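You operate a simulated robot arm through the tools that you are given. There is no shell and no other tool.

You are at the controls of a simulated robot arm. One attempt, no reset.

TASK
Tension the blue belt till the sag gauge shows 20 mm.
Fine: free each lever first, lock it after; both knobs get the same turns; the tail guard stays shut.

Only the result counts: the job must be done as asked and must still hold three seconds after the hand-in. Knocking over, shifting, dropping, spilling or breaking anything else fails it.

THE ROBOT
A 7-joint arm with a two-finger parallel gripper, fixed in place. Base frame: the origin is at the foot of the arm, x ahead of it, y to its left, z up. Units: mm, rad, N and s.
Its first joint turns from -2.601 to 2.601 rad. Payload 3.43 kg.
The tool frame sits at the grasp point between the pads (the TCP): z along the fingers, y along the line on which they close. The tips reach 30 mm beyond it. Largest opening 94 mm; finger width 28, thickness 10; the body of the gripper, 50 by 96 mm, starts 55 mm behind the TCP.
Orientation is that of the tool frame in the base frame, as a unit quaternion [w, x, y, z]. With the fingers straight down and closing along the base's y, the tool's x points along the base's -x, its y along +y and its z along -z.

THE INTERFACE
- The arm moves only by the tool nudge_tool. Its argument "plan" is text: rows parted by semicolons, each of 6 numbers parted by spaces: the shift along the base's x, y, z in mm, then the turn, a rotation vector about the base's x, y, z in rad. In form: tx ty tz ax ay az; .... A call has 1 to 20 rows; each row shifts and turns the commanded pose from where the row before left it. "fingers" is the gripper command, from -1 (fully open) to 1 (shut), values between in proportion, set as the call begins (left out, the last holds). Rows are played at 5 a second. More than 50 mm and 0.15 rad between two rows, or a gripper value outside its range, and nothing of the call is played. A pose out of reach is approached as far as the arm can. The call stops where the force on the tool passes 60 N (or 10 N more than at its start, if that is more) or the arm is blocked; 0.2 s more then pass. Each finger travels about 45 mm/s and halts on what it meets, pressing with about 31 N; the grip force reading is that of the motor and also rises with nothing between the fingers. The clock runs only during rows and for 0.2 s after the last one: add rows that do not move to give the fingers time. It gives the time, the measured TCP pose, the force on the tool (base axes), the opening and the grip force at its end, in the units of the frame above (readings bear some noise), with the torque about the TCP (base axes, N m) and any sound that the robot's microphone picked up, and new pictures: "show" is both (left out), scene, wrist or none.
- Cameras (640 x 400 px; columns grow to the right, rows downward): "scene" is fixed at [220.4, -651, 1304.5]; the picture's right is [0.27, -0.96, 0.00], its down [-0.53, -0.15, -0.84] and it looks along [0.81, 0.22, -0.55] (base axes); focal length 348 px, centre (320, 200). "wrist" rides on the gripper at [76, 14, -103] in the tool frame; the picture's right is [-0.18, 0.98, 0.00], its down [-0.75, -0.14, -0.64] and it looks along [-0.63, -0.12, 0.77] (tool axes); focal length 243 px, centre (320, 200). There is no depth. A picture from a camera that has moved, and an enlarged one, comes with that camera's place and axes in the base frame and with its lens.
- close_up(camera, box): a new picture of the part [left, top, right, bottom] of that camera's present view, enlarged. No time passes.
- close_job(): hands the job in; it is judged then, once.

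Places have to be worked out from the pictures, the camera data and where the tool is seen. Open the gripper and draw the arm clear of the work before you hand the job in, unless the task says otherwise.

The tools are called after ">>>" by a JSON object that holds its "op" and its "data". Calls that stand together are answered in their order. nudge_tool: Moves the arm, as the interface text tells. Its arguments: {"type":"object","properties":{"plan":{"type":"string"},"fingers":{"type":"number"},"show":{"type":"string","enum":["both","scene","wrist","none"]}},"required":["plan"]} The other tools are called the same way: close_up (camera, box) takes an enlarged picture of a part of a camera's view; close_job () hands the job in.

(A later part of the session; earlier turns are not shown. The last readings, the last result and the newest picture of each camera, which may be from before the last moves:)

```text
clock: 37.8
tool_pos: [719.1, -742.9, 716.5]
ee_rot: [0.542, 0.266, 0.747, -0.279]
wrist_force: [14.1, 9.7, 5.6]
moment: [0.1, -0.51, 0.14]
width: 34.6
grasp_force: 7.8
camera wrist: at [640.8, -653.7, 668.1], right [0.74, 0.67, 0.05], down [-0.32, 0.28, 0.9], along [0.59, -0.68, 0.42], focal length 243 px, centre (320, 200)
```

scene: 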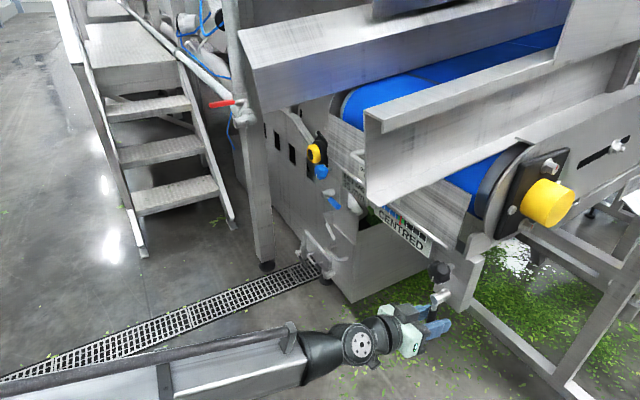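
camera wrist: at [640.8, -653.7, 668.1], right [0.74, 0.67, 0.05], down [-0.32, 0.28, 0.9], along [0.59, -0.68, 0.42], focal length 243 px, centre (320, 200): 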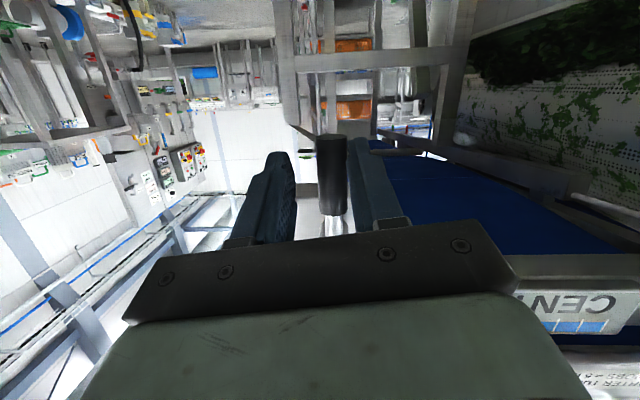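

Force rose to 17 N and the fingers were pushed open, so the lever has hit its end stop pointing straight down: freed. I'll ease off, open the fingers and retreat along the tool axis.

>>> {"op": "nudge_tool", "data": {"plan": "3.5 3.5 0 0 0 0; 0 0 0 0 0 0; 0 0 0 0 0 0; -13 14 5 0 0 0; -13 14 5 0 0 0; -13 14 5 0 0 0; -13 14 5 0 0 0; -13 14 5 0 0 0; -13 14 5 0 0 0; 0 0 0 0 0 0", "fingers": -0.1, "show": "both"}}

```text
clock: 40.0
tool_pos: [643.6, -656.9, 742.6]
ee_rot: [0.541, 0.267, 0.747, -0.28]
wrist_force: [0.3, 0.6, 0.2]
moment: [-0.03, 0.0, -0.02]
width: 51.4
grasp_force: 0.1
camera wrist: at [564.6, -567.0, 695.1], right [0.74, 0.67, 0.05], down [-0.32, 0.28, 0.91], along [0.59, -0.69, 0.42], focal length 243 px, centre (320, 200)
```

scene: 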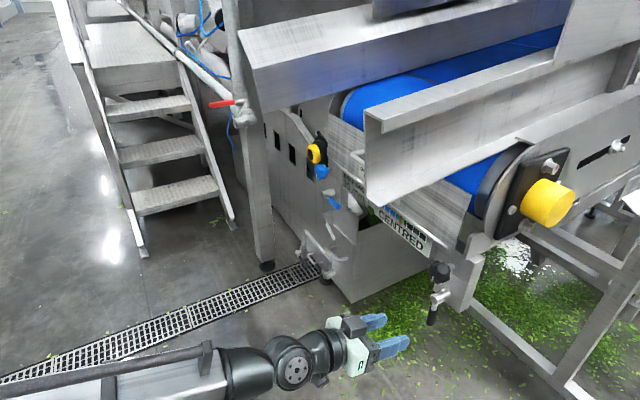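
wrist: 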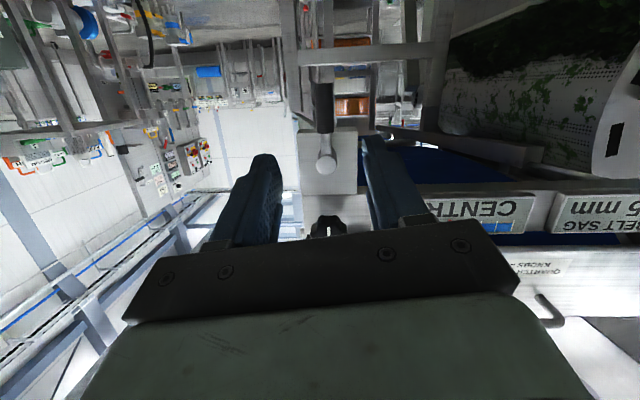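

The black lever hangs straight down in both views, so it's free. Next I'll level the tool to roll 0 and line it up 100 mm in front of the black knob.

>>> {"op": "nudge_tool", "data": {"plan": "0 0 25 -0.0474 -0.1389 0.0089; 0 0 25 -0.0474 -0.1388 0.0088; 1 -2 25 0 0 0; 2 -3 24 0 0 0; 0 0 0 0 0 0", "fingers": -0.49, "show": "both"}}

```text
clock: 41.2
tool_pos: [642.3, -664.0, 845.3]
ee_rot: [0.653, 0.271, 0.653, -0.271]
wrist_force: [-1.0, 0.0, -0.7]
moment: [-0.02, 0.0, 0.07]
width: 70.1
grasp_force: 0.1
out of reach, approached as far as the arm can: row 2
camera wrist: at [580.4, -581.4, 769.1], right [0.7, 0.69, 0.18], down [-0.55, 0.36, 0.75], along [0.46, -0.63, 0.63], focal length 243 px, centre (320, 200)
```

scene: 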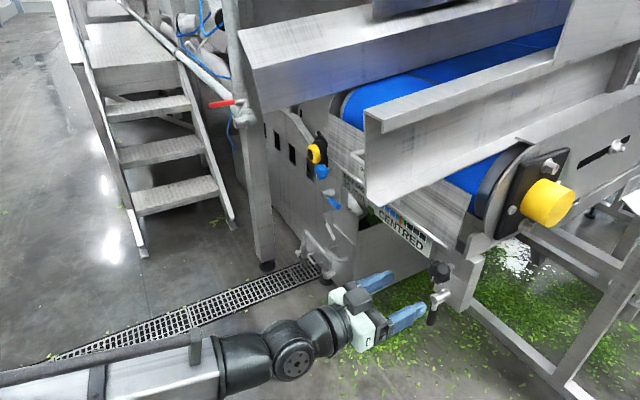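
wrist: 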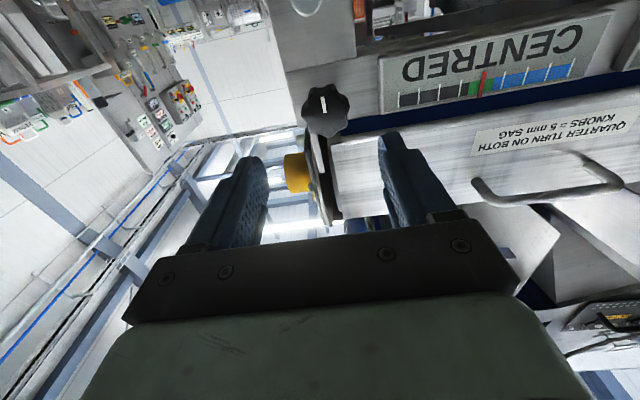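

Orientation is exact and the knob is ahead. I'll enlarge the knob to measure its centre and lobe pattern, and the gauges as a baseline.

>>> {"op": "close_up", "data": {"camera": "wrist", "box": [280, 70, 380, 150]}}

>>> {"op": "close_up", "data": {"camera": "wrist", "box": [370, 0, 640, 160]}}

```text
5.00 times, centred on (330, 110) of wrist
camera zoom: at [580.4, -581.4, 769.1], right [0.7, 0.69, 0.18], down [-0.55, 0.36, 0.75], along [0.46, -0.63, 0.63], focal length 1213 px, centre (270, 650)
```

zoom: 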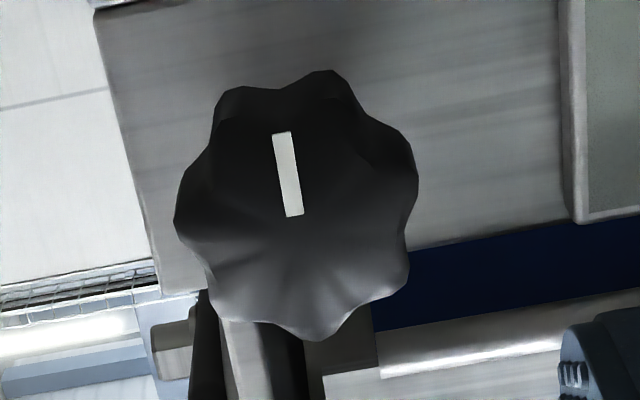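

```text
2.37 times, centred on (505, 80) of wrist
camera zoom: at [580.4, -581.4, 769.1], right [0.7, 0.69, 0.18], down [-0.55, 0.36, 0.75], along [0.46, -0.63, 0.63], focal length 575 px, centre (-118, 484)
```

zoom: 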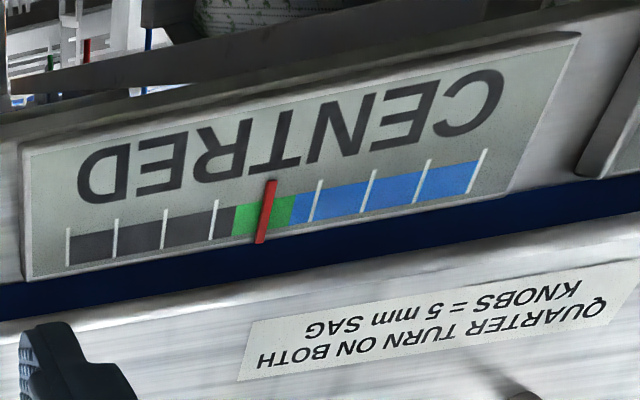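

Knob axis refines to e1≈10.7, z≈842, with 7 lobes, about 44 mm across, pointer straight down. The tracking needle is centred with 4 ticks each side. I'll advance half way and check alignment.

>>> {"op": "nudge_tool", "data": {"plan": "9 -8 -1 0 0 0; 9 -8 -1 0 0 0; 9 -8 -1 0 0 0; 9 -8 0 0 0 0; 0 0 0 0 0 0", "show": "wrist"}}

```text
clock: 42.4
tool_pos: [679.5, -696.5, 840.7]
ee_rot: [0.653, 0.271, 0.653, -0.271]
wrist_force: [-0.4, 0.0, 1.0]
moment: [0.01, 0.0, -0.03]
width: 69.9
grasp_force: 0.1
camera wrist: at [617.5, -613.8, 765.3], right [0.7, 0.69, 0.18], down [-0.55, 0.35, 0.75], along [0.46, -0.63, 0.63], focal length 243 px, centre (320, 200)
```

wrist: 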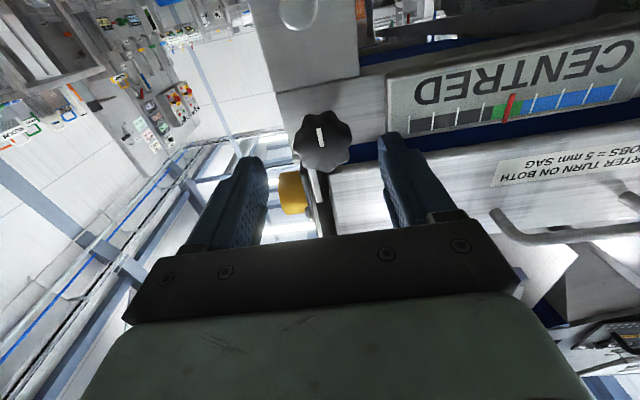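

Aligned at e1≈12. Gripping along the pointer axis (one pad over two lobes, the other on the opposite lobe) would be the most stable, so I'll back off 20 mm and test rolling to -90°.

>>> {"op": "nudge_tool", "data": {"plan": "-14 14 1 0 0 0; 0 0 0 -0.106 0.106 0; 0 0 0 -0.106 0.106 0; 0 0 0 -0.106 0.106 0; 0 0 0 -0.106 0.106 0; 0 0 0 -0.106 0.106 0; 0 0 0 -0.106 0.106 0; 0 0 0 -0.106 0.106 0; 0 0 0 -0.106 0.106 0; 0 0 0 -0.106 0.106 0; 0 0 0 -0.106 0.106 0; 0 0 0 -0.0502 0.0502 0; 0 0 0 0 0 0", "show": "both"}}

```text
clock: 45.2
tool_pos: [619.6, -736.9, 993.1]
ee_rot: [0.267, -0.271, 0.662, -0.646]
wrist_force: [0.2, 0.3, 0.0]
moment: [0.02, -0.02, -0.01]
width: 70.0
grasp_force: 0.1
out of reach, approached as far as the arm can: row 3, 4, 5, 6, 7, 8, 9, 10, 11, 12
camera wrist: at [493.1, -719.2, 981.6], right [0.12, 0.15, -0.98], down [0.08, 0.98, 0.16], along [0.99, -0.1, 0.1], focal length 243 px, centre (320, 200)
```

scene: 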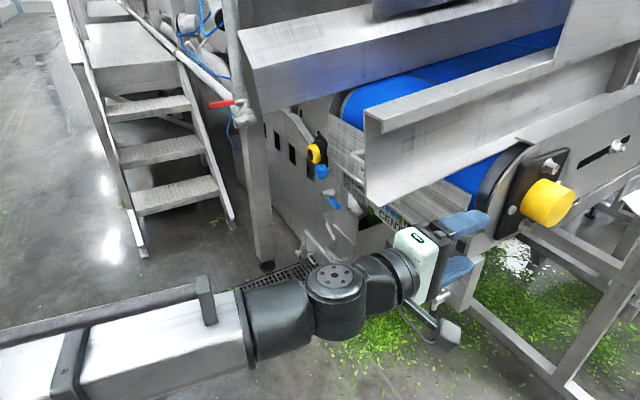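
wrist: 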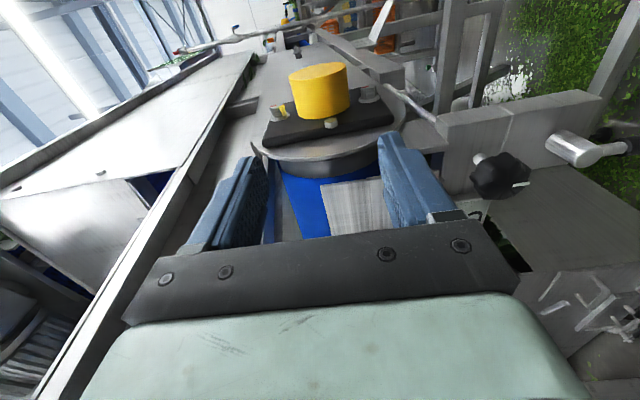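

The roll limit made the arm drift up and right to (620,-737,993), close under the channel, with no contact. I'll retrace at once: roll back while moving down and left to the previous spot.

>>> {"op": "nudge_tool", "data": {"plan": "-5 5 -15 0.106 -0.106 0; 0 0 -15 0.106 -0.106 0; 5 5 -15 0.106 -0.106 0; 5 6 -15 0.106 -0.106 0; 5 6 -15 0.106 -0.106 0; 5 6 -15 0.106 -0.106 0; 5 6 -15 0.106 -0.106 0; 5 6 -15 0.106 -0.106 0; 5 6 -15 0.106 -0.106 0; 5 6 -15 0.106 -0.106 0; 5 3 0 0.05 -0.05 0; 0 0 0 0 0 0", "show": "both"}}

```text
clock: 47.8
tool_pos: [661.5, -681.9, 850.7]
ee_rot: [0.653, 0.272, 0.653, -0.271]
wrist_force: [0.0, 0.7, -0.7]
moment: [-0.06, 0.0, 0.02]
width: 69.9
grasp_force: 0.1
out of reach, approached as far as the arm can: row 1
camera wrist: at [598.3, -600.6, 775.3], right [0.7, 0.69, 0.19], down [-0.55, 0.35, 0.75], along [0.46, -0.63, 0.63], focal length 243 px, centre (320, 200)
```

scene: 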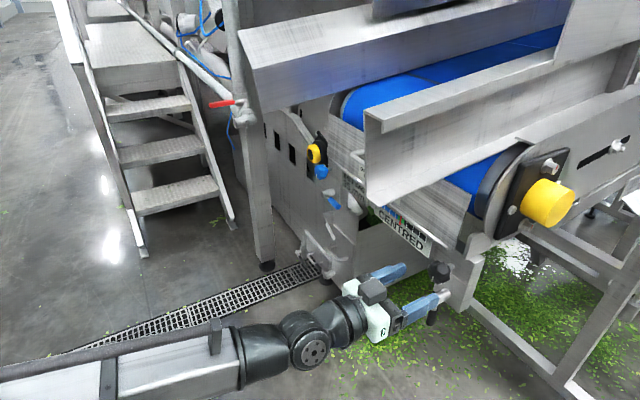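
wrist: 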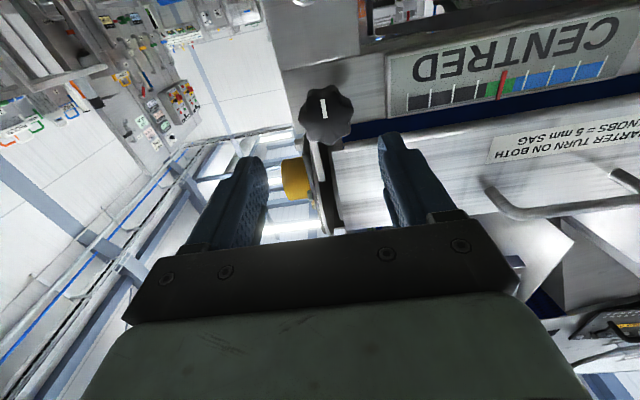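

Back in place at roll 0. The positive side reached +90° before, so I'll back off 30 mm and probe how far positive roll goes, in stages.

>>> {"op": "nudge_tool", "data": {"plan": "-10 10 -2 0 0 0; -10 10 -2 0 0 0; 0 0 0 0.106 -0.106 0; 0 0 0 0.106 -0.106 0; 0 0 0 0.106 -0.106 0; 0 0 0 0.106 -0.106 0; 0 0 0 0.106 -0.106 0; 0 0 0 0.106 -0.106 0; 0 0 0 0.106 -0.106 0; 0 0 0 0.106 -0.106 0; 0 0 0 0.106 -0.106 0; 0 0 0 0.106 -0.106 0; 0 0 0 0.0502 -0.0502 0; 0 0 0 0 0 0", "show": "none"}}

>>> {"op": "nudge_tool", "data": {"plan": "0 0 0 0.106 -0.106 0; 0 0 0 0.106 -0.106 0; 0 0 0 0.106 -0.106 0; 0 0 0 0 0 0", "show": "none"}}

```text
clock: 50.8
tool_pos: [640.3, -662.6, 847.1]
ee_rot: [0.653, 0.653, 0.271, 0.271]
wrist_force: [-0.2, -1.2, 0.2]
moment: [-0.01, -0.01, 0.02]
width: 70.1
grasp_force: 0.0
```

```text
clock: 51.8
tool_pos: [639.4, -661.9, 847.6]
ee_rot: [0.576, 0.698, 0.118, 0.41]
wrist_force: [0.3, 0.1, 0.1]
moment: [-0.01, 0.0, 0.03]
width: 69.9
grasp_force: 0.1
```

No reach warnings up to +116°. I'll continue probing to +180° and a bit beyond.

>>> {"op": "nudge_tool", "data": {"plan": "0 0 0 0.106 -0.106 0; 0 0 0 0.106 -0.106 0; 0 0 0 0.106 -0.106 0; 0 0 0 0.106 -0.106 0; 0 0 0 0.106 -0.106 0; 0 0 0 0.106 -0.106 0; 0 0 0 0.106 -0.106 0; 0 0 0 0.0502 -0.0502 0; 0 0 0 0 0 0", "show": "wrist"}}

```text
clock: 53.8
tool_pos: [640.3, -662.6, 848.4]
ee_rot: [0.27, 0.654, -0.269, 0.653]
wrist_force: [-0.8, 0.2, -0.1]
moment: [0.0, 0.01, -0.01]
width: 70.2
grasp_force: 0.1
camera wrist: at [557.1, -601.2, 924.4], right [-0.69, -0.7, -0.18], down [-0.36, 0.55, -0.75], along [0.63, -0.46, -0.63], focal length 243 px, centre (320, 200)
```

wrist: 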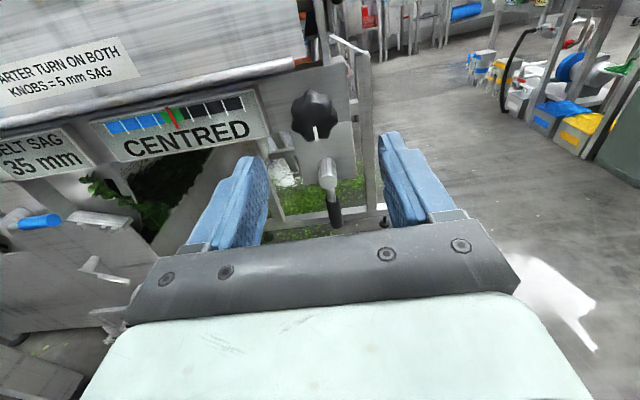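

Excellent: roll +180° puts the camera on top with an upright view of both gauges and the knob pointer. I'll probe further toward +270°.

>>> {"op": "nudge_tool", "data": {"plan": "0 0 0 0.106 -0.106 0; 0 0 0 0.106 -0.106 0; 0 0 0 0.106 -0.106 0; 0 0 0 0.106 -0.106 0; 0 0 0 0 0 0", "show": "none"}}

>>> {"op": "close_up", "data": {"camera": "scene", "box": [300, 220, 500, 350]}}

```text
clock: 55.0
tool_pos: [639.4, -662.1, 847.5]
ee_rot: [0.065, 0.544, -0.451, 0.705]
wrist_force: [-0.1, -0.2, 0.4]
moment: [0.0, -0.01, 0.05]
width: 69.8
grasp_force: 0.1
```

```text
3.08 times, centred on (400, 285) of scene
camera zoom: at [220.4, -651.0, 1304.5], right [0.27, -0.96, 0.0], down [-0.53, -0.15, -0.84], along [0.81, 0.22, -0.55], focal length 1070 px, centre (74, -62)
```

zoom: 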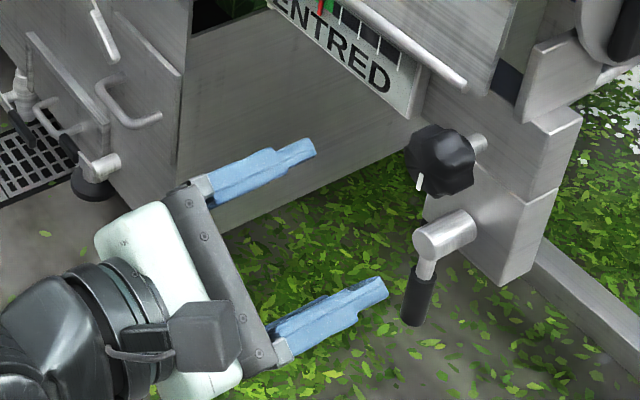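

Still fine at about 214°. Continuing to 270°.

>>> {"op": "nudge_tool", "data": {"plan": "0 0 0 0.106 -0.106 0; 0 0 0 0.106 -0.106 0; 0 0 0 0.106 -0.106 0; 0 0 0 0.106 -0.106 0; 0 0 0 0 0 0", "show": "none"}}

>>> {"op": "nudge_tool", "data": {"plan": "0 0 0 0.106 -0.106 0; 0 0 0 0.106 -0.106 0; 0 0 0 0.0502 -0.0502 0; 0 0 0 0 0 0", "show": "none"}}

```text
clock: 56.2
tool_pos: [639.7, -662.2, 848.1]
ee_rot: [-0.145, 0.387, -0.591, 0.693]
wrist_force: [-0.1, -1.0, 0.6]
moment: [0.01, -0.02, 0.0]
width: 70.1
grasp_force: 0.1
```

```text
clock: 57.2
tool_pos: [640.0, -661.9, 847.4]
ee_rot: [-0.27, 0.271, -0.652, 0.655]
wrist_force: [-0.1, 0.5, -1.1]
moment: [-0.03, -0.01, 0.01]
width: 70.1
grasp_force: 0.1
```

Roll 270° is reachable too, so this posture covers roughly 0° to 270° of roll. I'll roll back to 90° so the pads grip along the pointer axis (vertical), then turn clockwise from there.

>>> {"op": "nudge_tool", "data": {"plan": "0 0 0 -0.106 0.106 0; 0 0 0 -0.106 0.106 0; 0 0 0 -0.106 0.106 0; 0 0 0 -0.106 0.106 0; 0 0 0 -0.106 0.106 0; 0 0 0 -0.106 0.106 0; 0 0 0 -0.106 0.106 0; 0 0 0 -0.106 0.106 0; 0 0 0 -0.106 0.106 0; 0 0 0 -0.106 0.106 0; 0 0 0 -0.106 0.106 0; 0 0 0 -0.106 0.106 0; 0 0 0 -0.106 0.106 0; 0 0 0 -0.106 0.106 0; 0 0 0 -0.106 0.106 0; 0 0 0 -0.106 0.106 0; 0 0 0 -0.106 0.106 0; 0 0 0 -0.106 0.106 0; 0 0 0 -0.106 0.106 0; 0 0 0 -0.106 0.106 0", "show": "none"}}

>>> {"op": "nudge_tool", "data": {"plan": "3 -3 -1 -0.1 0.1 0; 9 -8 -1 0 0 0; 9 -8 -1 0 0 0; 9 -8 -1 0 0 0; 0 0 0 0 0 0", "show": "both"}}

```text
clock: 61.4
tool_pos: [638.3, -661.9, 847.3]
ee_rot: [0.633, 0.671, 0.225, 0.315]
wrist_force: [-0.8, 0.0, 0.7]
moment: [0.0, -0.04, 0.02]
width: 70.1
grasp_force: 0.0
```

```text
clock: 62.6
tool_pos: [669.6, -689.6, 844.6]
ee_rot: [0.652, 0.654, 0.271, 0.27]
wrist_force: [-1.4, 0.0, 0.8]
moment: [-0.04, 0.0, -0.01]
width: 69.9
grasp_force: 0.0
camera wrist: at [651.8, -564.2, 858.7], right [-0.13, -0.13, 0.98], down [-0.99, -0.08, -0.14], along [0.1, -0.99, -0.12], focal length 243 px, centre (320, 200)
```

scene: 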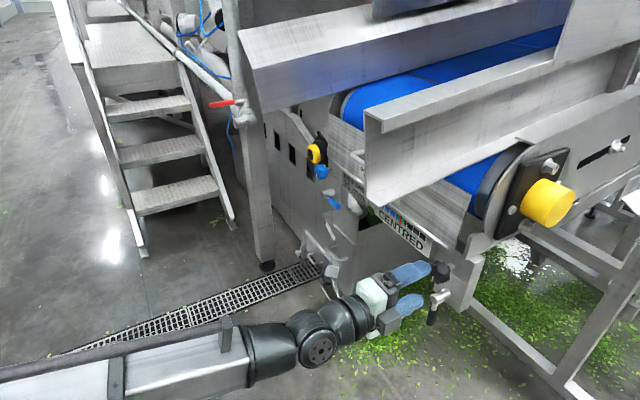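
wrist: 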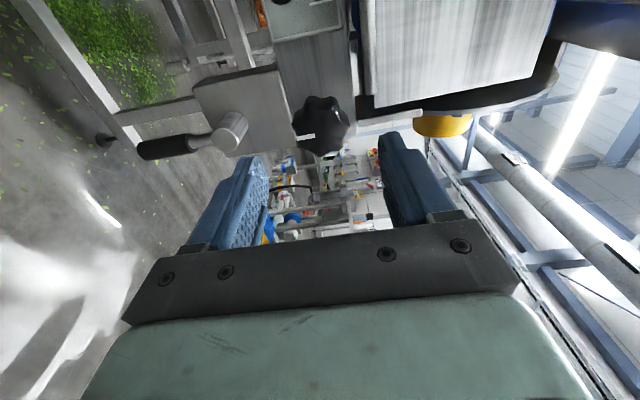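

At roll 90° and lined up. The guard's hinge rod ends near (746,-747,887), so I'll limit the opening to 58 mm and stop with the tips about 10 mm short of that depth, then grip.

>>> {"op": "nudge_tool", "data": {"plan": "0 0 0 0 0 0; 8.2 -7.3 -0.4 0 0 0; 8.2 -7.3 -0.4 0 0 0; 8.2 -7.3 -0.4 0 0 0; 8.3 -7.3 -0.4 0 0 0; 8.3 -7.2 -0.5 0 0 0; 0 0 0 0 0 0", "fingers": -0.234, "show": "both"}}

```text
clock: 64.2
tool_pos: [711.4, -726.4, 841.7]
ee_rot: [0.653, 0.654, 0.271, 0.271]
wrist_force: [0.1, -0.7, -0.7]
moment: [-0.02, -0.02, 0.02]
width: 58.0
grasp_force: 0.1
camera wrist: at [692.2, -600.2, 856.5], right [-0.13, -0.13, 0.98], down [-0.99, -0.08, -0.14], along [0.1, -0.99, -0.12], focal length 243 px, centre (320, 200)
```

scene: 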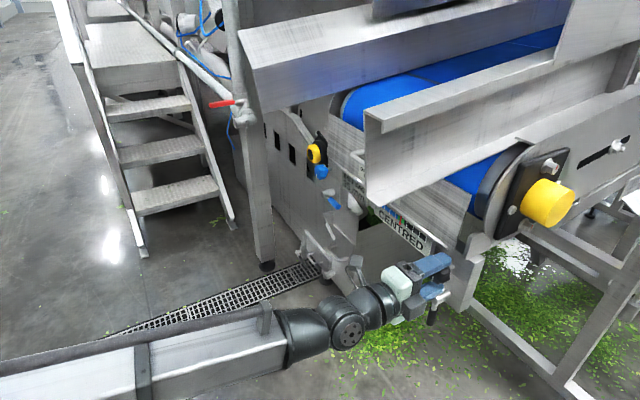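
wrist: 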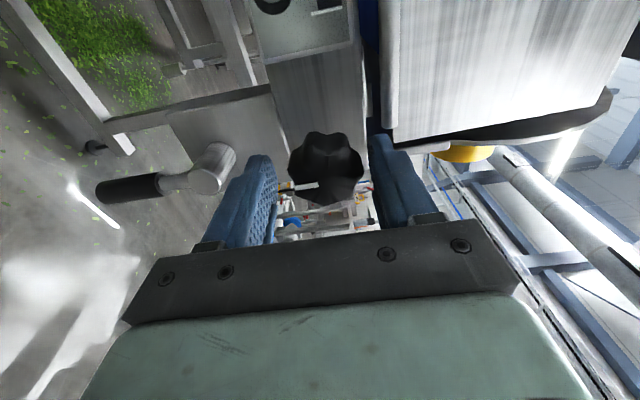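

The knob sits centred between the fingers. I'll close on it and check the width and force.

>>> {"op": "nudge_tool", "data": {"plan": "0 0 0 0 0 0; 0 0 0 0 0 0; 0 0 0 0 0 0; 0 0 0 0 0 0", "fingers": 1, "show": "wrist"}}

>>> {"op": "close_up", "data": {"camera": "wrist", "box": [240, 100, 420, 230]}}

```text
clock: 65.2
tool_pos: [710.0, -726.4, 846.0]
ee_rot: [0.655, 0.652, 0.27, 0.271]
wrist_force: [10.0, -12.5, 36.9]
moment: [0.84, 0.78, -0.59]
width: 40.1
grasp_force: 44.9
camera wrist: at [692.0, -600.2, 859.0], right [-0.13, -0.13, 0.98], down [-0.99, -0.08, -0.14], along [0.1, -0.99, -0.11], focal length 243 px, centre (320, 200)
```

wrist: 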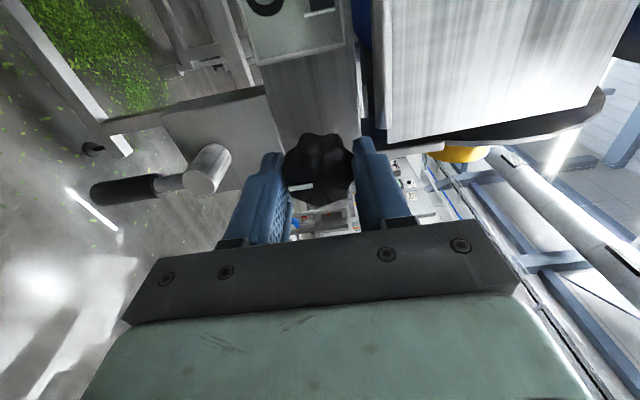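

```text
3.08 times, centred on (330, 165) of wrist
camera zoom: at [692.0, -600.2, 859.0], right [-0.13, -0.13, 0.98], down [-0.99, -0.08, -0.14], along [0.1, -0.99, -0.11], focal length 746 px, centre (289, 308)
```

zoom: 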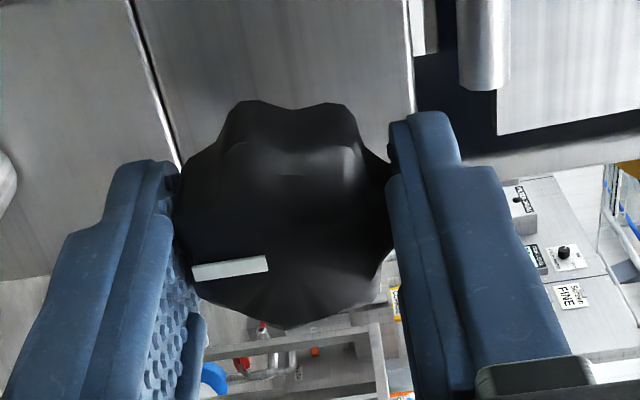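

Gripped at 40 mm, but with 37 N upward: the knob centre is about 4 mm higher than my command, at z≈846. I'll shift the command up 4.3 mm to relieve the load before turning.

>>> {"op": "nudge_tool", "data": {"plan": "0 0 2 0 0 0; 0 0 2.3 0 0 0; 0 0 0 0 0 0", "show": "none"}}

```text
clock: 66.0
tool_pos: [711.6, -726.3, 846.1]
ee_rot: [0.652, 0.654, 0.272, 0.27]
wrist_force: [2.8, -5.8, 3.6]
moment: [-0.95, -0.92, 0.79]
width: 39.9
grasp_force: 44.5
```

Load is now small. I'll turn clockwise by 45° about the knob axis and then look at the gauge.

>>> {"op": "nudge_tool", "data": {"plan": "0 0 0 0.0707 -0.0707 0; 0 0 0 0.0707 -0.0707 0; 0 0 0 0.0707 -0.0707 0; 0 0 0 0.0707 -0.0707 0; 0 0 0 0.0707 -0.0707 0; 0 0 0 0.0707 -0.0707 0; 0 0 0 0.0707 -0.0707 0; 0 0 0 0.0604 -0.0604 0; 0 0 0 0 0 0", "show": "both"}}

```text
clock: 68.0
tool_pos: [711.0, -724.4, 844.3]
ee_rot: [0.498, 0.709, 0.0, 0.499]
wrist_force: [-18.5, 27.7, -30.2]
moment: [-0.42, -0.38, 0.14]
width: 39.7
grasp_force: 45.1
camera wrist: at [669.5, -623.2, 909.4], right [-0.58, -0.59, 0.56], down [-0.76, 0.15, -0.63], along [0.28, -0.8, -0.53], focal length 243 px, centre (320, 200)
```

scene: 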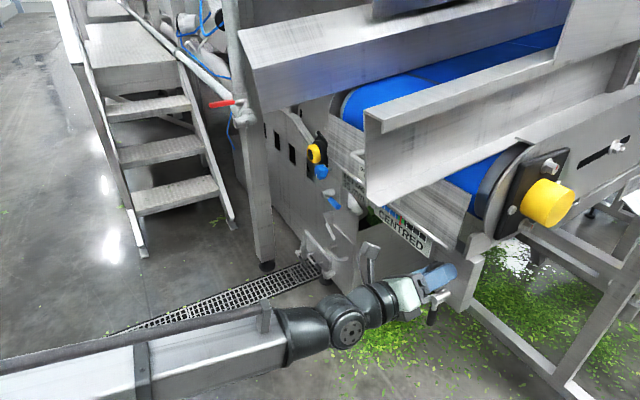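
wrist: 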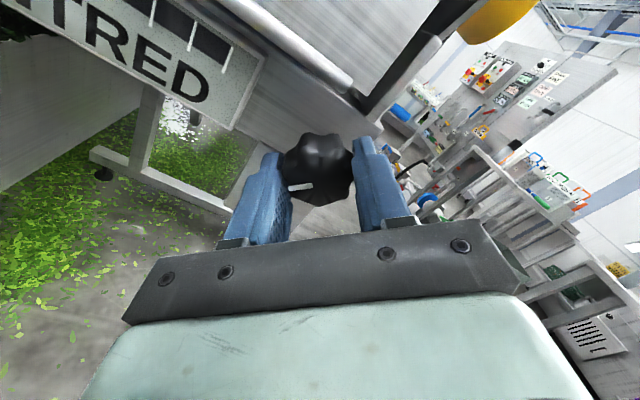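

The knob turned 45° with the grip (the pointer is still against the same finger). I'll enlarge the scene view to read the gauges.

>>> {"op": "close_up", "data": {"camera": "scene", "box": [330, 165, 450, 260]}}

>>> {"op": "close_up", "data": {"camera": "scene", "box": [340, 170, 380, 200]}}

```text
4.21 times, centred on (390, 212) of scene
camera zoom: at [220.4, -651.0, 1304.5], right [0.27, -0.96, 0.0], down [-0.53, -0.15, -0.84], along [0.81, 0.22, -0.55], focal length 1465 px, centre (25, 147)
```

zoom: 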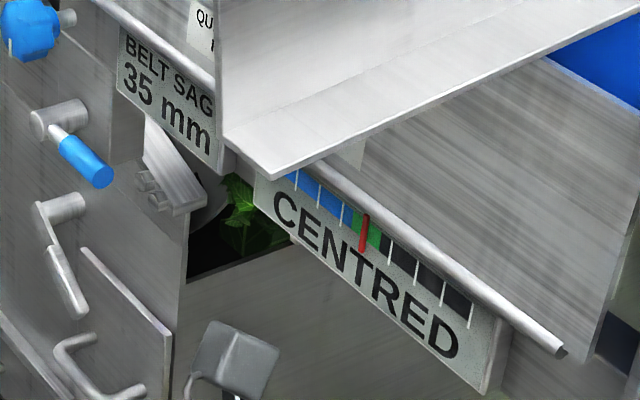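

```text
13.33 times, centred on (360, 185) of scene
camera zoom: at [220.4, -651.0, 1304.5], right [0.27, -0.96, 0.0], down [-0.53, -0.15, -0.84], along [0.81, 0.22, -0.55], focal length 4639 px, centre (-213, 400)
```

zoom: 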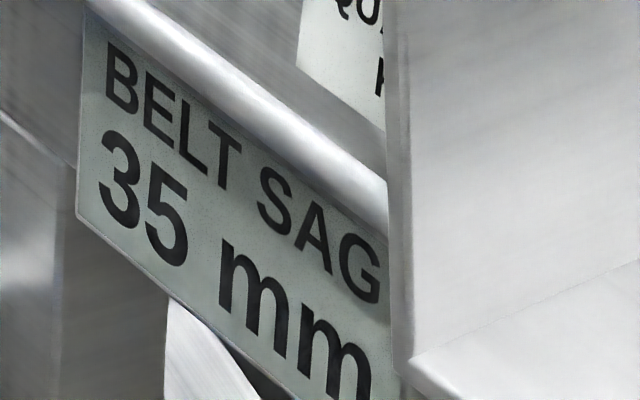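

Both gauges are readable from the scene view: still 35 mm and centred, probably because it changes per quarter turn. There's about 45 N of side load, so I'll ease the command toward the reading and then turn another 45°.

>>> {"op": "nudge_tool", "data": {"plan": "-1.8 1.8 -2.5 0 0 0; 0 0 0 0 0 0", "show": "none"}}

```text
clock: 68.6
tool_pos: [710.6, -726.1, 844.2]
ee_rot: [0.499, 0.707, 0.001, 0.501]
wrist_force: [9.6, 0.5, -9.0]
moment: [0.76, 0.76, -0.85]
width: 40.0
grasp_force: 45.3
```

Load relieved. Turning another 45° clockwise to complete the first quarter.

>>> {"op": "nudge_tool", "data": {"plan": "0 0 0 0.0707 -0.0707 0; 0 0 0 0.0707 -0.0707 0; 0 0 0 0.0707 -0.0707 0; 0 0 0 0.0707 -0.0707 0; 0 0 0 0 0 0", "show": "none"}}

>>> {"op": "nudge_tool", "data": {"plan": "0 0 0 0.0707 -0.0707 0; 0 0 0 0.0707 -0.0707 0; 0 0 0 0.0707 -0.0707 0; 0 0 0 0.0604 -0.0604 0; 0 0 0 0 0 0", "show": "both"}}

>>> {"op": "close_up", "data": {"camera": "scene", "box": [330, 165, 450, 260]}}

```text
clock: 69.8
tool_pos: [711.0, -725.5, 844.1]
ee_rot: [0.391, 0.692, -0.141, 0.59]
wrist_force: [30.6, -25.9, 8.7]
moment: [0.18, 0.2, -0.35]
width: 39.9
grasp_force: 45.2
```

```text
clock: 71.0
tool_pos: [708.6, -723.8, 844.1]
ee_rot: [0.271, 0.653, -0.271, 0.653]
wrist_force: [35.8, -22.2, 13.0]
moment: [-0.26, -0.24, -0.52]
width: 39.8
grasp_force: 46.0
camera wrist: at [627.6, -662.9, 920.4], right [-0.69, -0.7, -0.18], down [-0.36, 0.55, -0.75], along [0.63, -0.46, -0.63], focal length 243 px, centre (320, 200)
```

scene: 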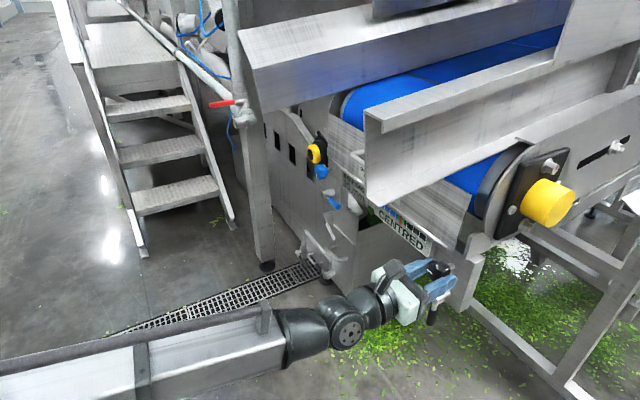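
wrist: 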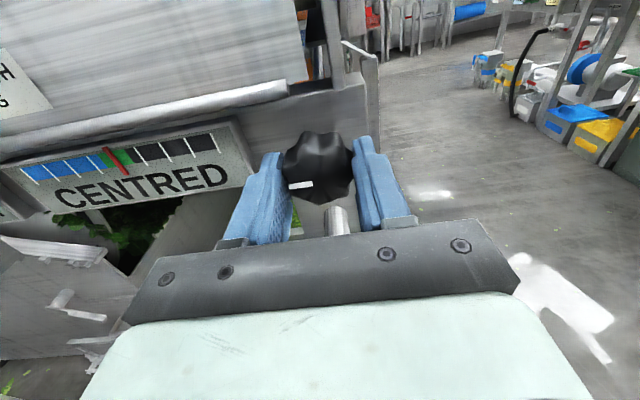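

```text
4.21 times, centred on (390, 212) of scene
camera zoom: at [220.4, -651.0, 1304.5], right [0.27, -0.96, 0.0], down [-0.53, -0.15, -0.84], along [0.81, 0.22, -0.55], focal length 1465 px, centre (25, 147)
```

zoom: 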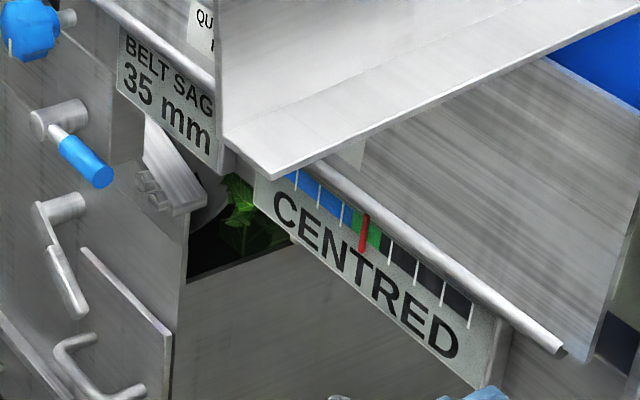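

The knob has visibly turned a quarter (pointer from down to left), yet both gauges look unchanged. I'll zoom on the knob and gauge from both cameras to verify.

>>> {"op": "close_up", "data": {"camera": "wrist", "box": [0, 100, 400, 240]}}

>>> {"op": "close_up", "data": {"camera": "scene", "box": [400, 230, 490, 330]}}

>>> {"op": "close_up", "data": {"camera": "wrist", "box": [270, 110, 370, 220]}}

```text
1.60 times, centred on (200, 170) of wrist
camera zoom: at [627.6, -662.9, 920.4], right [-0.69, -0.7, -0.18], down [-0.36, 0.55, -0.75], along [0.63, -0.46, -0.63], focal length 388 px, centre (512, 248)
```

zoom: 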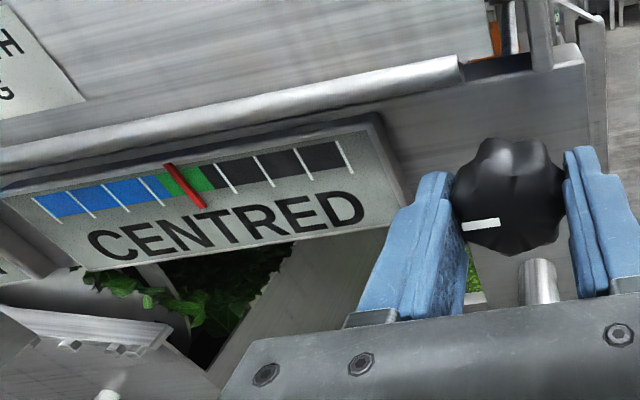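

```text
4.00 times, centred on (445, 280) of scene
camera zoom: at [220.4, -651.0, 1304.5], right [0.27, -0.96, 0.0], down [-0.53, -0.15, -0.84], along [0.81, 0.22, -0.55], focal length 1392 px, centre (-180, -120)
```

zoom: 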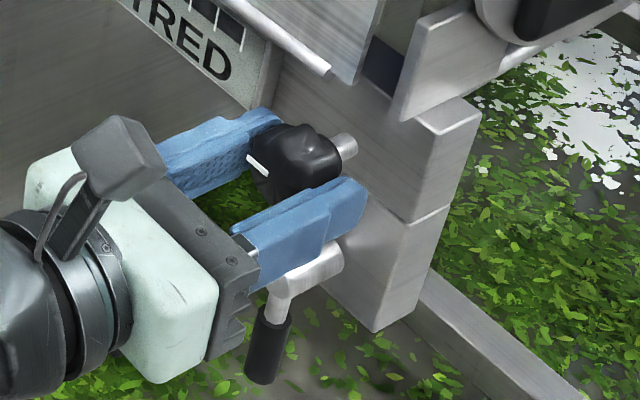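

```text
3.64 times, centred on (320, 165) of wrist
camera zoom: at [627.6, -662.9, 920.4], right [-0.69, -0.7, -0.18], down [-0.36, 0.55, -0.75], along [0.63, -0.46, -0.63], focal length 882 px, centre (320, 327)
```

zoom: 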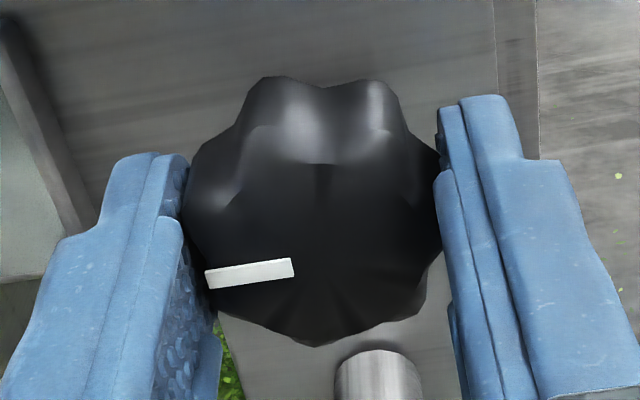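

The pointer is clearly a quarter turn on, but the gauges haven't moved; the readout may trip slightly past the quarter. I'll relieve the load and turn another 20°, then recheck.

>>> {"op": "nudge_tool", "data": {"plan": "2 -1.2 0.7 0 0 0; 0 0 0 0.0707 -0.0707 0; 0 0 0 0.0707 -0.0707 0; 0 0 0 0.0707 -0.0707 0; 0 0 0 0.035 -0.035 0; 0 0 0 0 0 0", "show": "both"}}

>>> {"op": "close_up", "data": {"camera": "scene", "box": [330, 165, 450, 260]}}

```text
clock: 72.4
tool_pos: [709.2, -723.5, 844.3]
ee_rot: [0.153, 0.597, -0.379, 0.69]
wrist_force: [-10.8, 20.7, -2.6]
moment: [0.87, 0.83, 0.04]
width: 39.7
grasp_force: 45.1
camera wrist: at [610.1, -680.4, 911.1], right [-0.61, -0.61, -0.51], down [-0.18, 0.73, -0.66], along [0.77, -0.31, -0.55], focal length 243 px, centre (320, 200)
```

scene: 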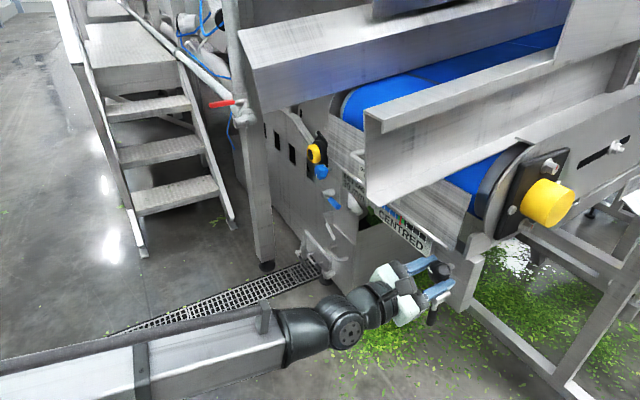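
wrist: 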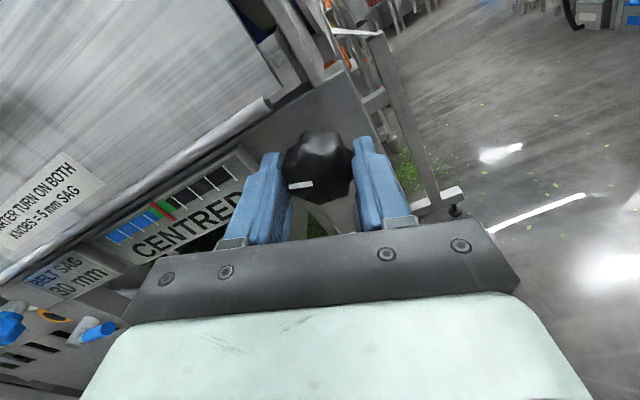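

```text
4.21 times, centred on (390, 212) of scene
camera zoom: at [220.4, -651.0, 1304.5], right [0.27, -0.96, 0.0], down [-0.53, -0.15, -0.84], along [0.81, 0.22, -0.55], focal length 1465 px, centre (25, 147)
```

zoom: 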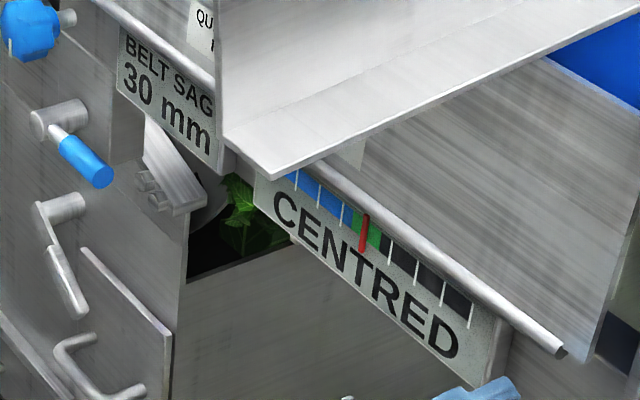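

It now shows 30 mm: clockwise tightens, and the readout rounds the average of both knobs to 5 mm steps. Three exact quarters on each knob is the target. I'm at 110° on black, so I'll continue toward 180° in this grip.

>>> {"op": "nudge_tool", "data": {"plan": "-1 1 0 0.0707 -0.0707 0; 0 0 0 0.0707 -0.0707 0; 0 0 0 0.0707 -0.0707 0; 0 0 0 0.0707 -0.0707 0; 0 0 0 0.0707 -0.0707 0; 0 0 0 0.0707 -0.0707 0; 0 0 0 0 0 0", "show": "none"}}

```text
clock: 74.0
tool_pos: [710.7, -722.8, 844.2]
ee_rot: [-0.058, 0.457, -0.54, 0.704]
wrist_force: [-1.6, 26.7, -14.1]
moment: [0.18, 0.14, 0.23]
width: 39.9
grasp_force: 44.9
```

Roll is at 234°. Relieving the load a little and turning the last 35.6° to a half turn.

>>> {"op": "nudge_tool", "data": {"plan": "0 1.5 -0.8 0.0707 -0.0707 0; 0 0 0 0.0707 -0.0707 0; 0 0 0 0.0707 -0.0707 0; 0 0 0 0.0707 -0.0707 0; 0 0 0 0.0707 -0.0707 0; 0 0 0 0.0707 -0.0707 0; 0 0 0 0.0154 -0.0154 0; 0 0 0 0 0 0; 0 0 0 0 0 0", "show": "both"}}

>>> {"op": "close_up", "data": {"camera": "scene", "box": [330, 165, 450, 260]}}

>>> {"op": "close_up", "data": {"camera": "wrist", "box": [270, 110, 370, 220]}}

```text
clock: 76.0
tool_pos: [711.8, -723.3, 844.5]
ee_rot: [-0.272, 0.27, -0.651, 0.655]
wrist_force: [25.1, -15.7, 27.2]
moment: [0.66, 0.7, -0.01]
width: 39.9
grasp_force: 44.9
camera wrist: at [584.7, -706.0, 830.4], right [0.13, 0.13, -0.98], down [0.08, 0.99, 0.14], along [0.99, -0.09, 0.12], focal length 243 px, centre (320, 200)
```

scene: 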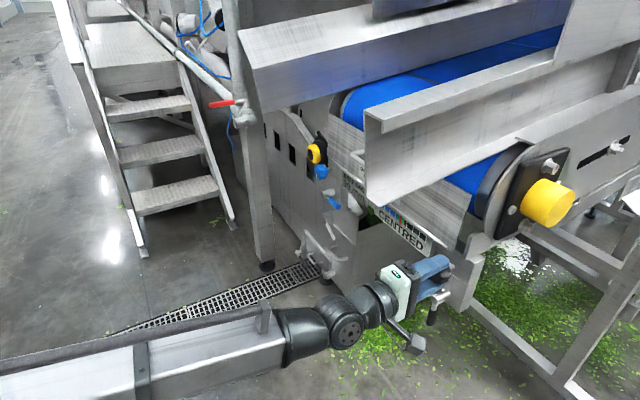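
wrist: 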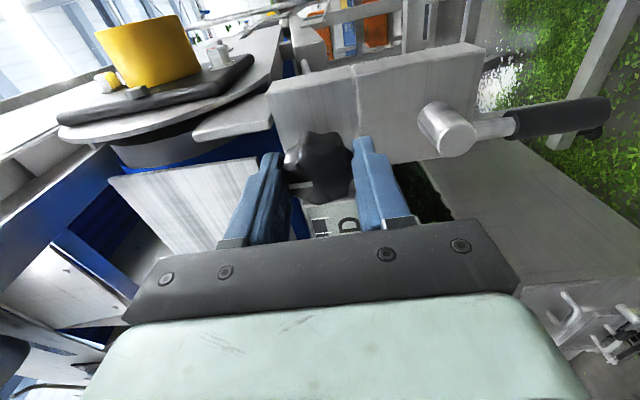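

```text
4.21 times, centred on (390, 212) of scene
camera zoom: at [220.4, -651.0, 1304.5], right [0.27, -0.96, 0.0], down [-0.53, -0.15, -0.84], along [0.81, 0.22, -0.55], focal length 1465 px, centre (25, 147)
```

zoom: 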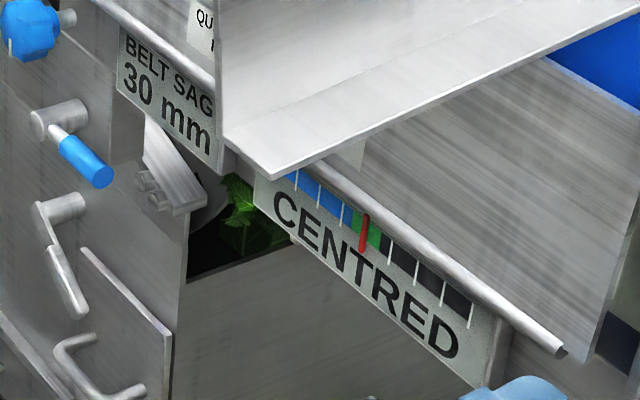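

```text
3.64 times, centred on (320, 165) of wrist
camera zoom: at [584.7, -706.0, 830.4], right [0.13, 0.13, -0.98], down [0.08, 0.99, 0.14], along [0.99, -0.09, 0.12], focal length 882 px, centre (320, 327)
```

zoom: 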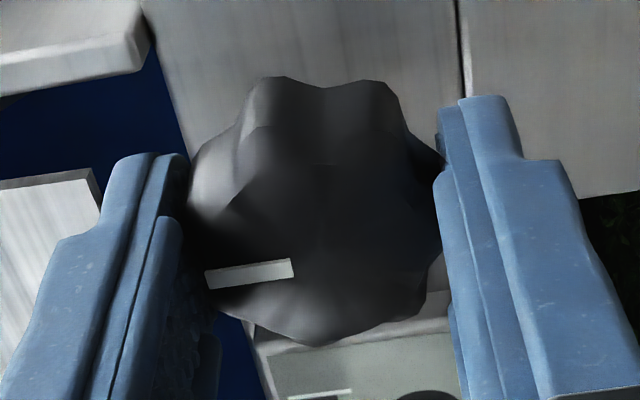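

No slip: the pointer held its place in the grip through 180° (now up). I'll open, back off 35 mm and roll back to 90° for the third quarter.

>>> {"op": "nudge_tool", "data": {"plan": "0 0 0 0 0 0; 0 0 0 0 0 0; 0 0 0 0 0 0; -8 8 0 0 0 0; -8 8 0 0 0 0; -9 9 0 0 0 0; 0 0 0 0 0 0", "fingers": -0.234, "show": "wrist"}}

>>> {"op": "nudge_tool", "data": {"plan": "0 0 0 -0.106 0.106 0; 0 0 0 -0.106 0.106 0; 0 0 0 -0.106 0.106 0; 0 0 0 -0.106 0.106 0; 0 0 0 -0.106 0.106 0; 0 0 0 -0.106 0.106 0; 0 0 0 -0.106 0.106 0; 0 0 0 -0.106 0.106 0; 0 0 0 -0.106 0.106 0; 0 0 0 -0.106 0.106 0; 0 0 0 -0.106 0.106 0; 0 0 0 -0.106 0.106 0; 0 0 0 -0.106 0.106 0; 0 0 0 -0.106 0.106 0; 0 0 0 -0.106 0.106 0; 0 0 0 -0.106 0.106 0; 0 0 0 -0.106 0.106 0; 0 0 0 -0.106 0.106 0; 0 0 0 -0.106 0.106 0; 0 0 0 -0.106 0.106 0", "show": "none"}}

```text
clock: 77.6
tool_pos: [685.1, -699.1, 843.2]
ee_rot: [-0.271, 0.272, -0.652, 0.654]
wrist_force: [-0.6, -0.5, 0.1]
moment: [0.01, 0.01, 0.03]
width: 57.9
grasp_force: 0.1
camera wrist: at [558.9, -680.5, 829.7], right [0.13, 0.13, -0.98], down [0.08, 0.99, 0.14], along [0.99, -0.1, 0.12], focal length 243 px, centre (320, 200)
```

wrist: 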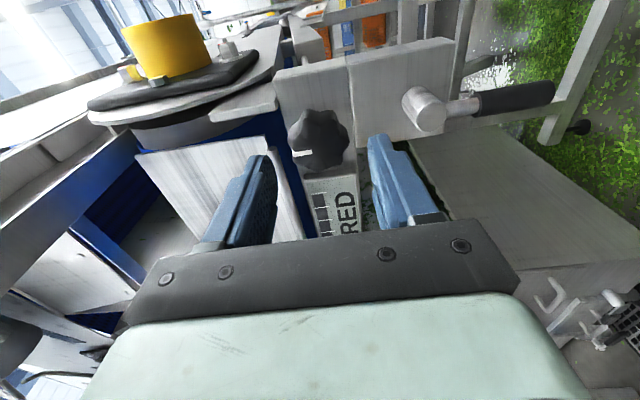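

```text
clock: 81.8
tool_pos: [684.7, -697.4, 843.3]
ee_rot: [0.632, 0.671, 0.224, 0.316]
wrist_force: [-0.5, -0.6, -0.5]
moment: [0.0, -0.02, -0.01]
width: 57.8
grasp_force: 0.0
```

Rolled back to about 98°. I'll finish the roll to 90° and check the pointer is exactly up before regripping.

>>> {"op": "nudge_tool", "data": {"plan": "0 -1 1 -0.1 0.1 0; 0 -1 1 0 0 0; 0 0 0 0 0 0", "show": "wrist"}}

>>> {"op": "close_up", "data": {"camera": "wrist", "box": [260, 80, 380, 200]}}

>>> {"op": "close_up", "data": {"camera": "scene", "box": [400, 230, 490, 330]}}

```text
clock: 82.6
tool_pos: [685.8, -700.2, 844.1]
ee_rot: [0.653, 0.654, 0.27, 0.271]
wrist_force: [-0.2, -0.5, 0.5]
moment: [0.02, -0.01, 0.01]
width: 57.8
grasp_force: 0.1
camera wrist: at [667.2, -573.7, 860.5], right [-0.13, -0.13, 0.98], down [-0.99, -0.08, -0.14], along [0.1, -0.99, -0.12], focal length 243 px, centre (320, 200)
```

wrist: 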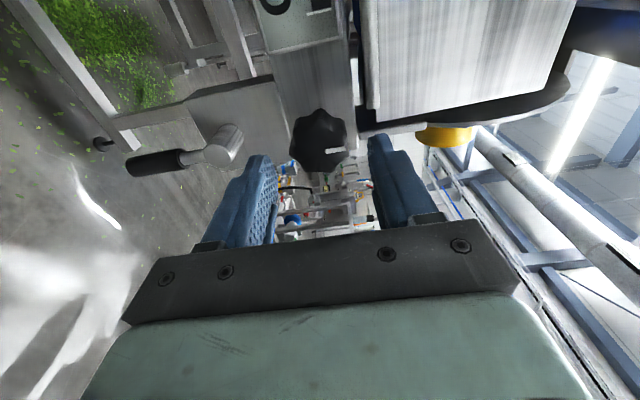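

```text
3.33 times, centred on (320, 140) of wrist
camera zoom: at [667.2, -573.7, 860.5], right [-0.13, -0.13, 0.98], down [-0.99, -0.08, -0.14], along [0.1, -0.99, -0.12], focal length 809 px, centre (320, 400)
```

zoom: 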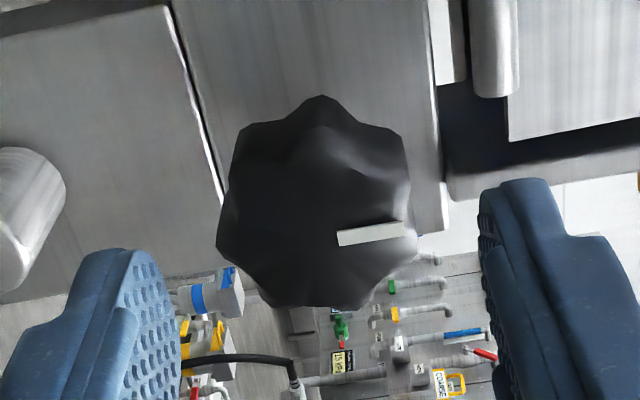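

```text
4.00 times, centred on (445, 280) of scene
camera zoom: at [220.4, -651.0, 1304.5], right [0.27, -0.96, 0.0], down [-0.53, -0.15, -0.84], along [0.81, 0.22, -0.55], focal length 1392 px, centre (-180, -120)
```

zoom: 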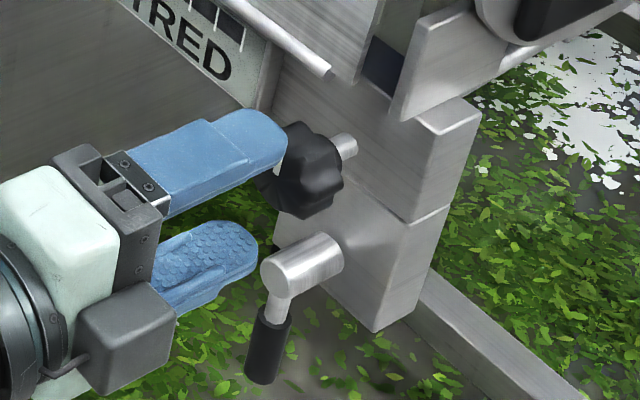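

The pointer is straight up within about 1°. Advancing to the same grip depth and closing.

>>> {"op": "nudge_tool", "data": {"plan": "8.4 -8.5 0.5 0 0 0; 8.4 -8.5 0.5 0 0 0; 8.4 -8.5 0.4 0 0 0; 0 0 0 0 0 0", "show": "none"}}

>>> {"op": "nudge_tool", "data": {"plan": "0 0 0 0 0 0; 0 0 0 0 0 0; 0 0 0 0 0 0; 0 0 0 0 0 0", "fingers": 1, "show": "wrist"}}

>>> {"op": "close_up", "data": {"camera": "wrist", "box": [260, 100, 380, 220]}}

```text
clock: 83.6
tool_pos: [709.4, -724.1, 846.6]
ee_rot: [0.652, 0.654, 0.27, 0.271]
wrist_force: [0.1, -0.6, 0.7]
moment: [-0.02, -0.01, -0.02]
width: 57.9
grasp_force: 0.1
```

```text
clock: 84.6
tool_pos: [710.8, -723.8, 846.3]
ee_rot: [0.651, 0.655, 0.27, 0.272]
wrist_force: [-4.4, 5.9, -20.7]
moment: [-0.23, -0.27, -0.02]
width: 39.8
grasp_force: 44.7
camera wrist: at [691.5, -598.6, 860.4], right [-0.13, -0.14, 0.98], down [-0.99, -0.08, -0.14], along [0.09, -0.99, -0.12], focal length 243 px, centre (320, 200)
```

wrist: 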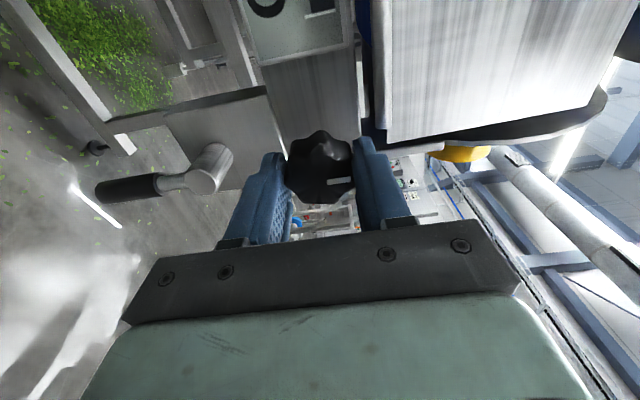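

```text
3.33 times, centred on (320, 160) of wrist
camera zoom: at [691.5, -598.6, 860.4], right [-0.13, -0.14, 0.98], down [-0.99, -0.08, -0.14], along [0.09, -0.99, -0.12], focal length 809 px, centre (320, 333)
```

zoom: 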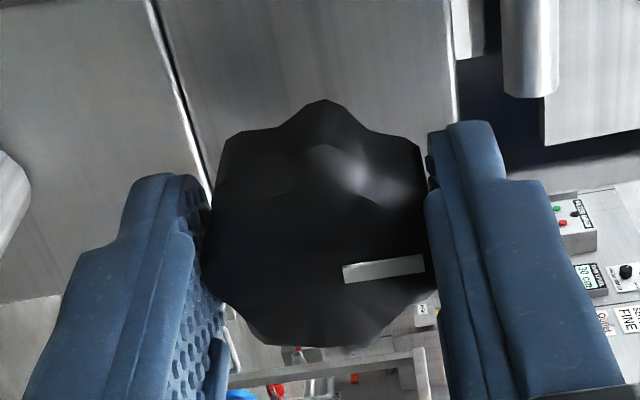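

Gripped at 39.8 mm with the pointer up. I'll relieve the vertical load and turn the third quarter clockwise in two halves.

>>> {"op": "nudge_tool", "data": {"plan": "0 0 -1.2 0.0707 -0.0707 0; 0 0 0 0.0707 -0.0707 0; 0 0 0 0.0707 -0.0707 0; 0 0 0 0.0707 -0.0707 0; 0 0 0 0.0707 -0.0707 0; 0 0 0 0.0707 -0.0707 0; 0 0 0 0.0707 -0.0707 0; 0 0 0 0.0604 -0.0604 0; 0 0 0 0 0 0", "show": "none"}}

```text
clock: 86.6
tool_pos: [710.5, -723.2, 844.8]
ee_rot: [0.497, 0.709, 0.0, 0.5]
wrist_force: [-20.0, 41.1, -28.1]
moment: [0.15, 0.12, 0.03]
width: 40.1
grasp_force: 44.5
```

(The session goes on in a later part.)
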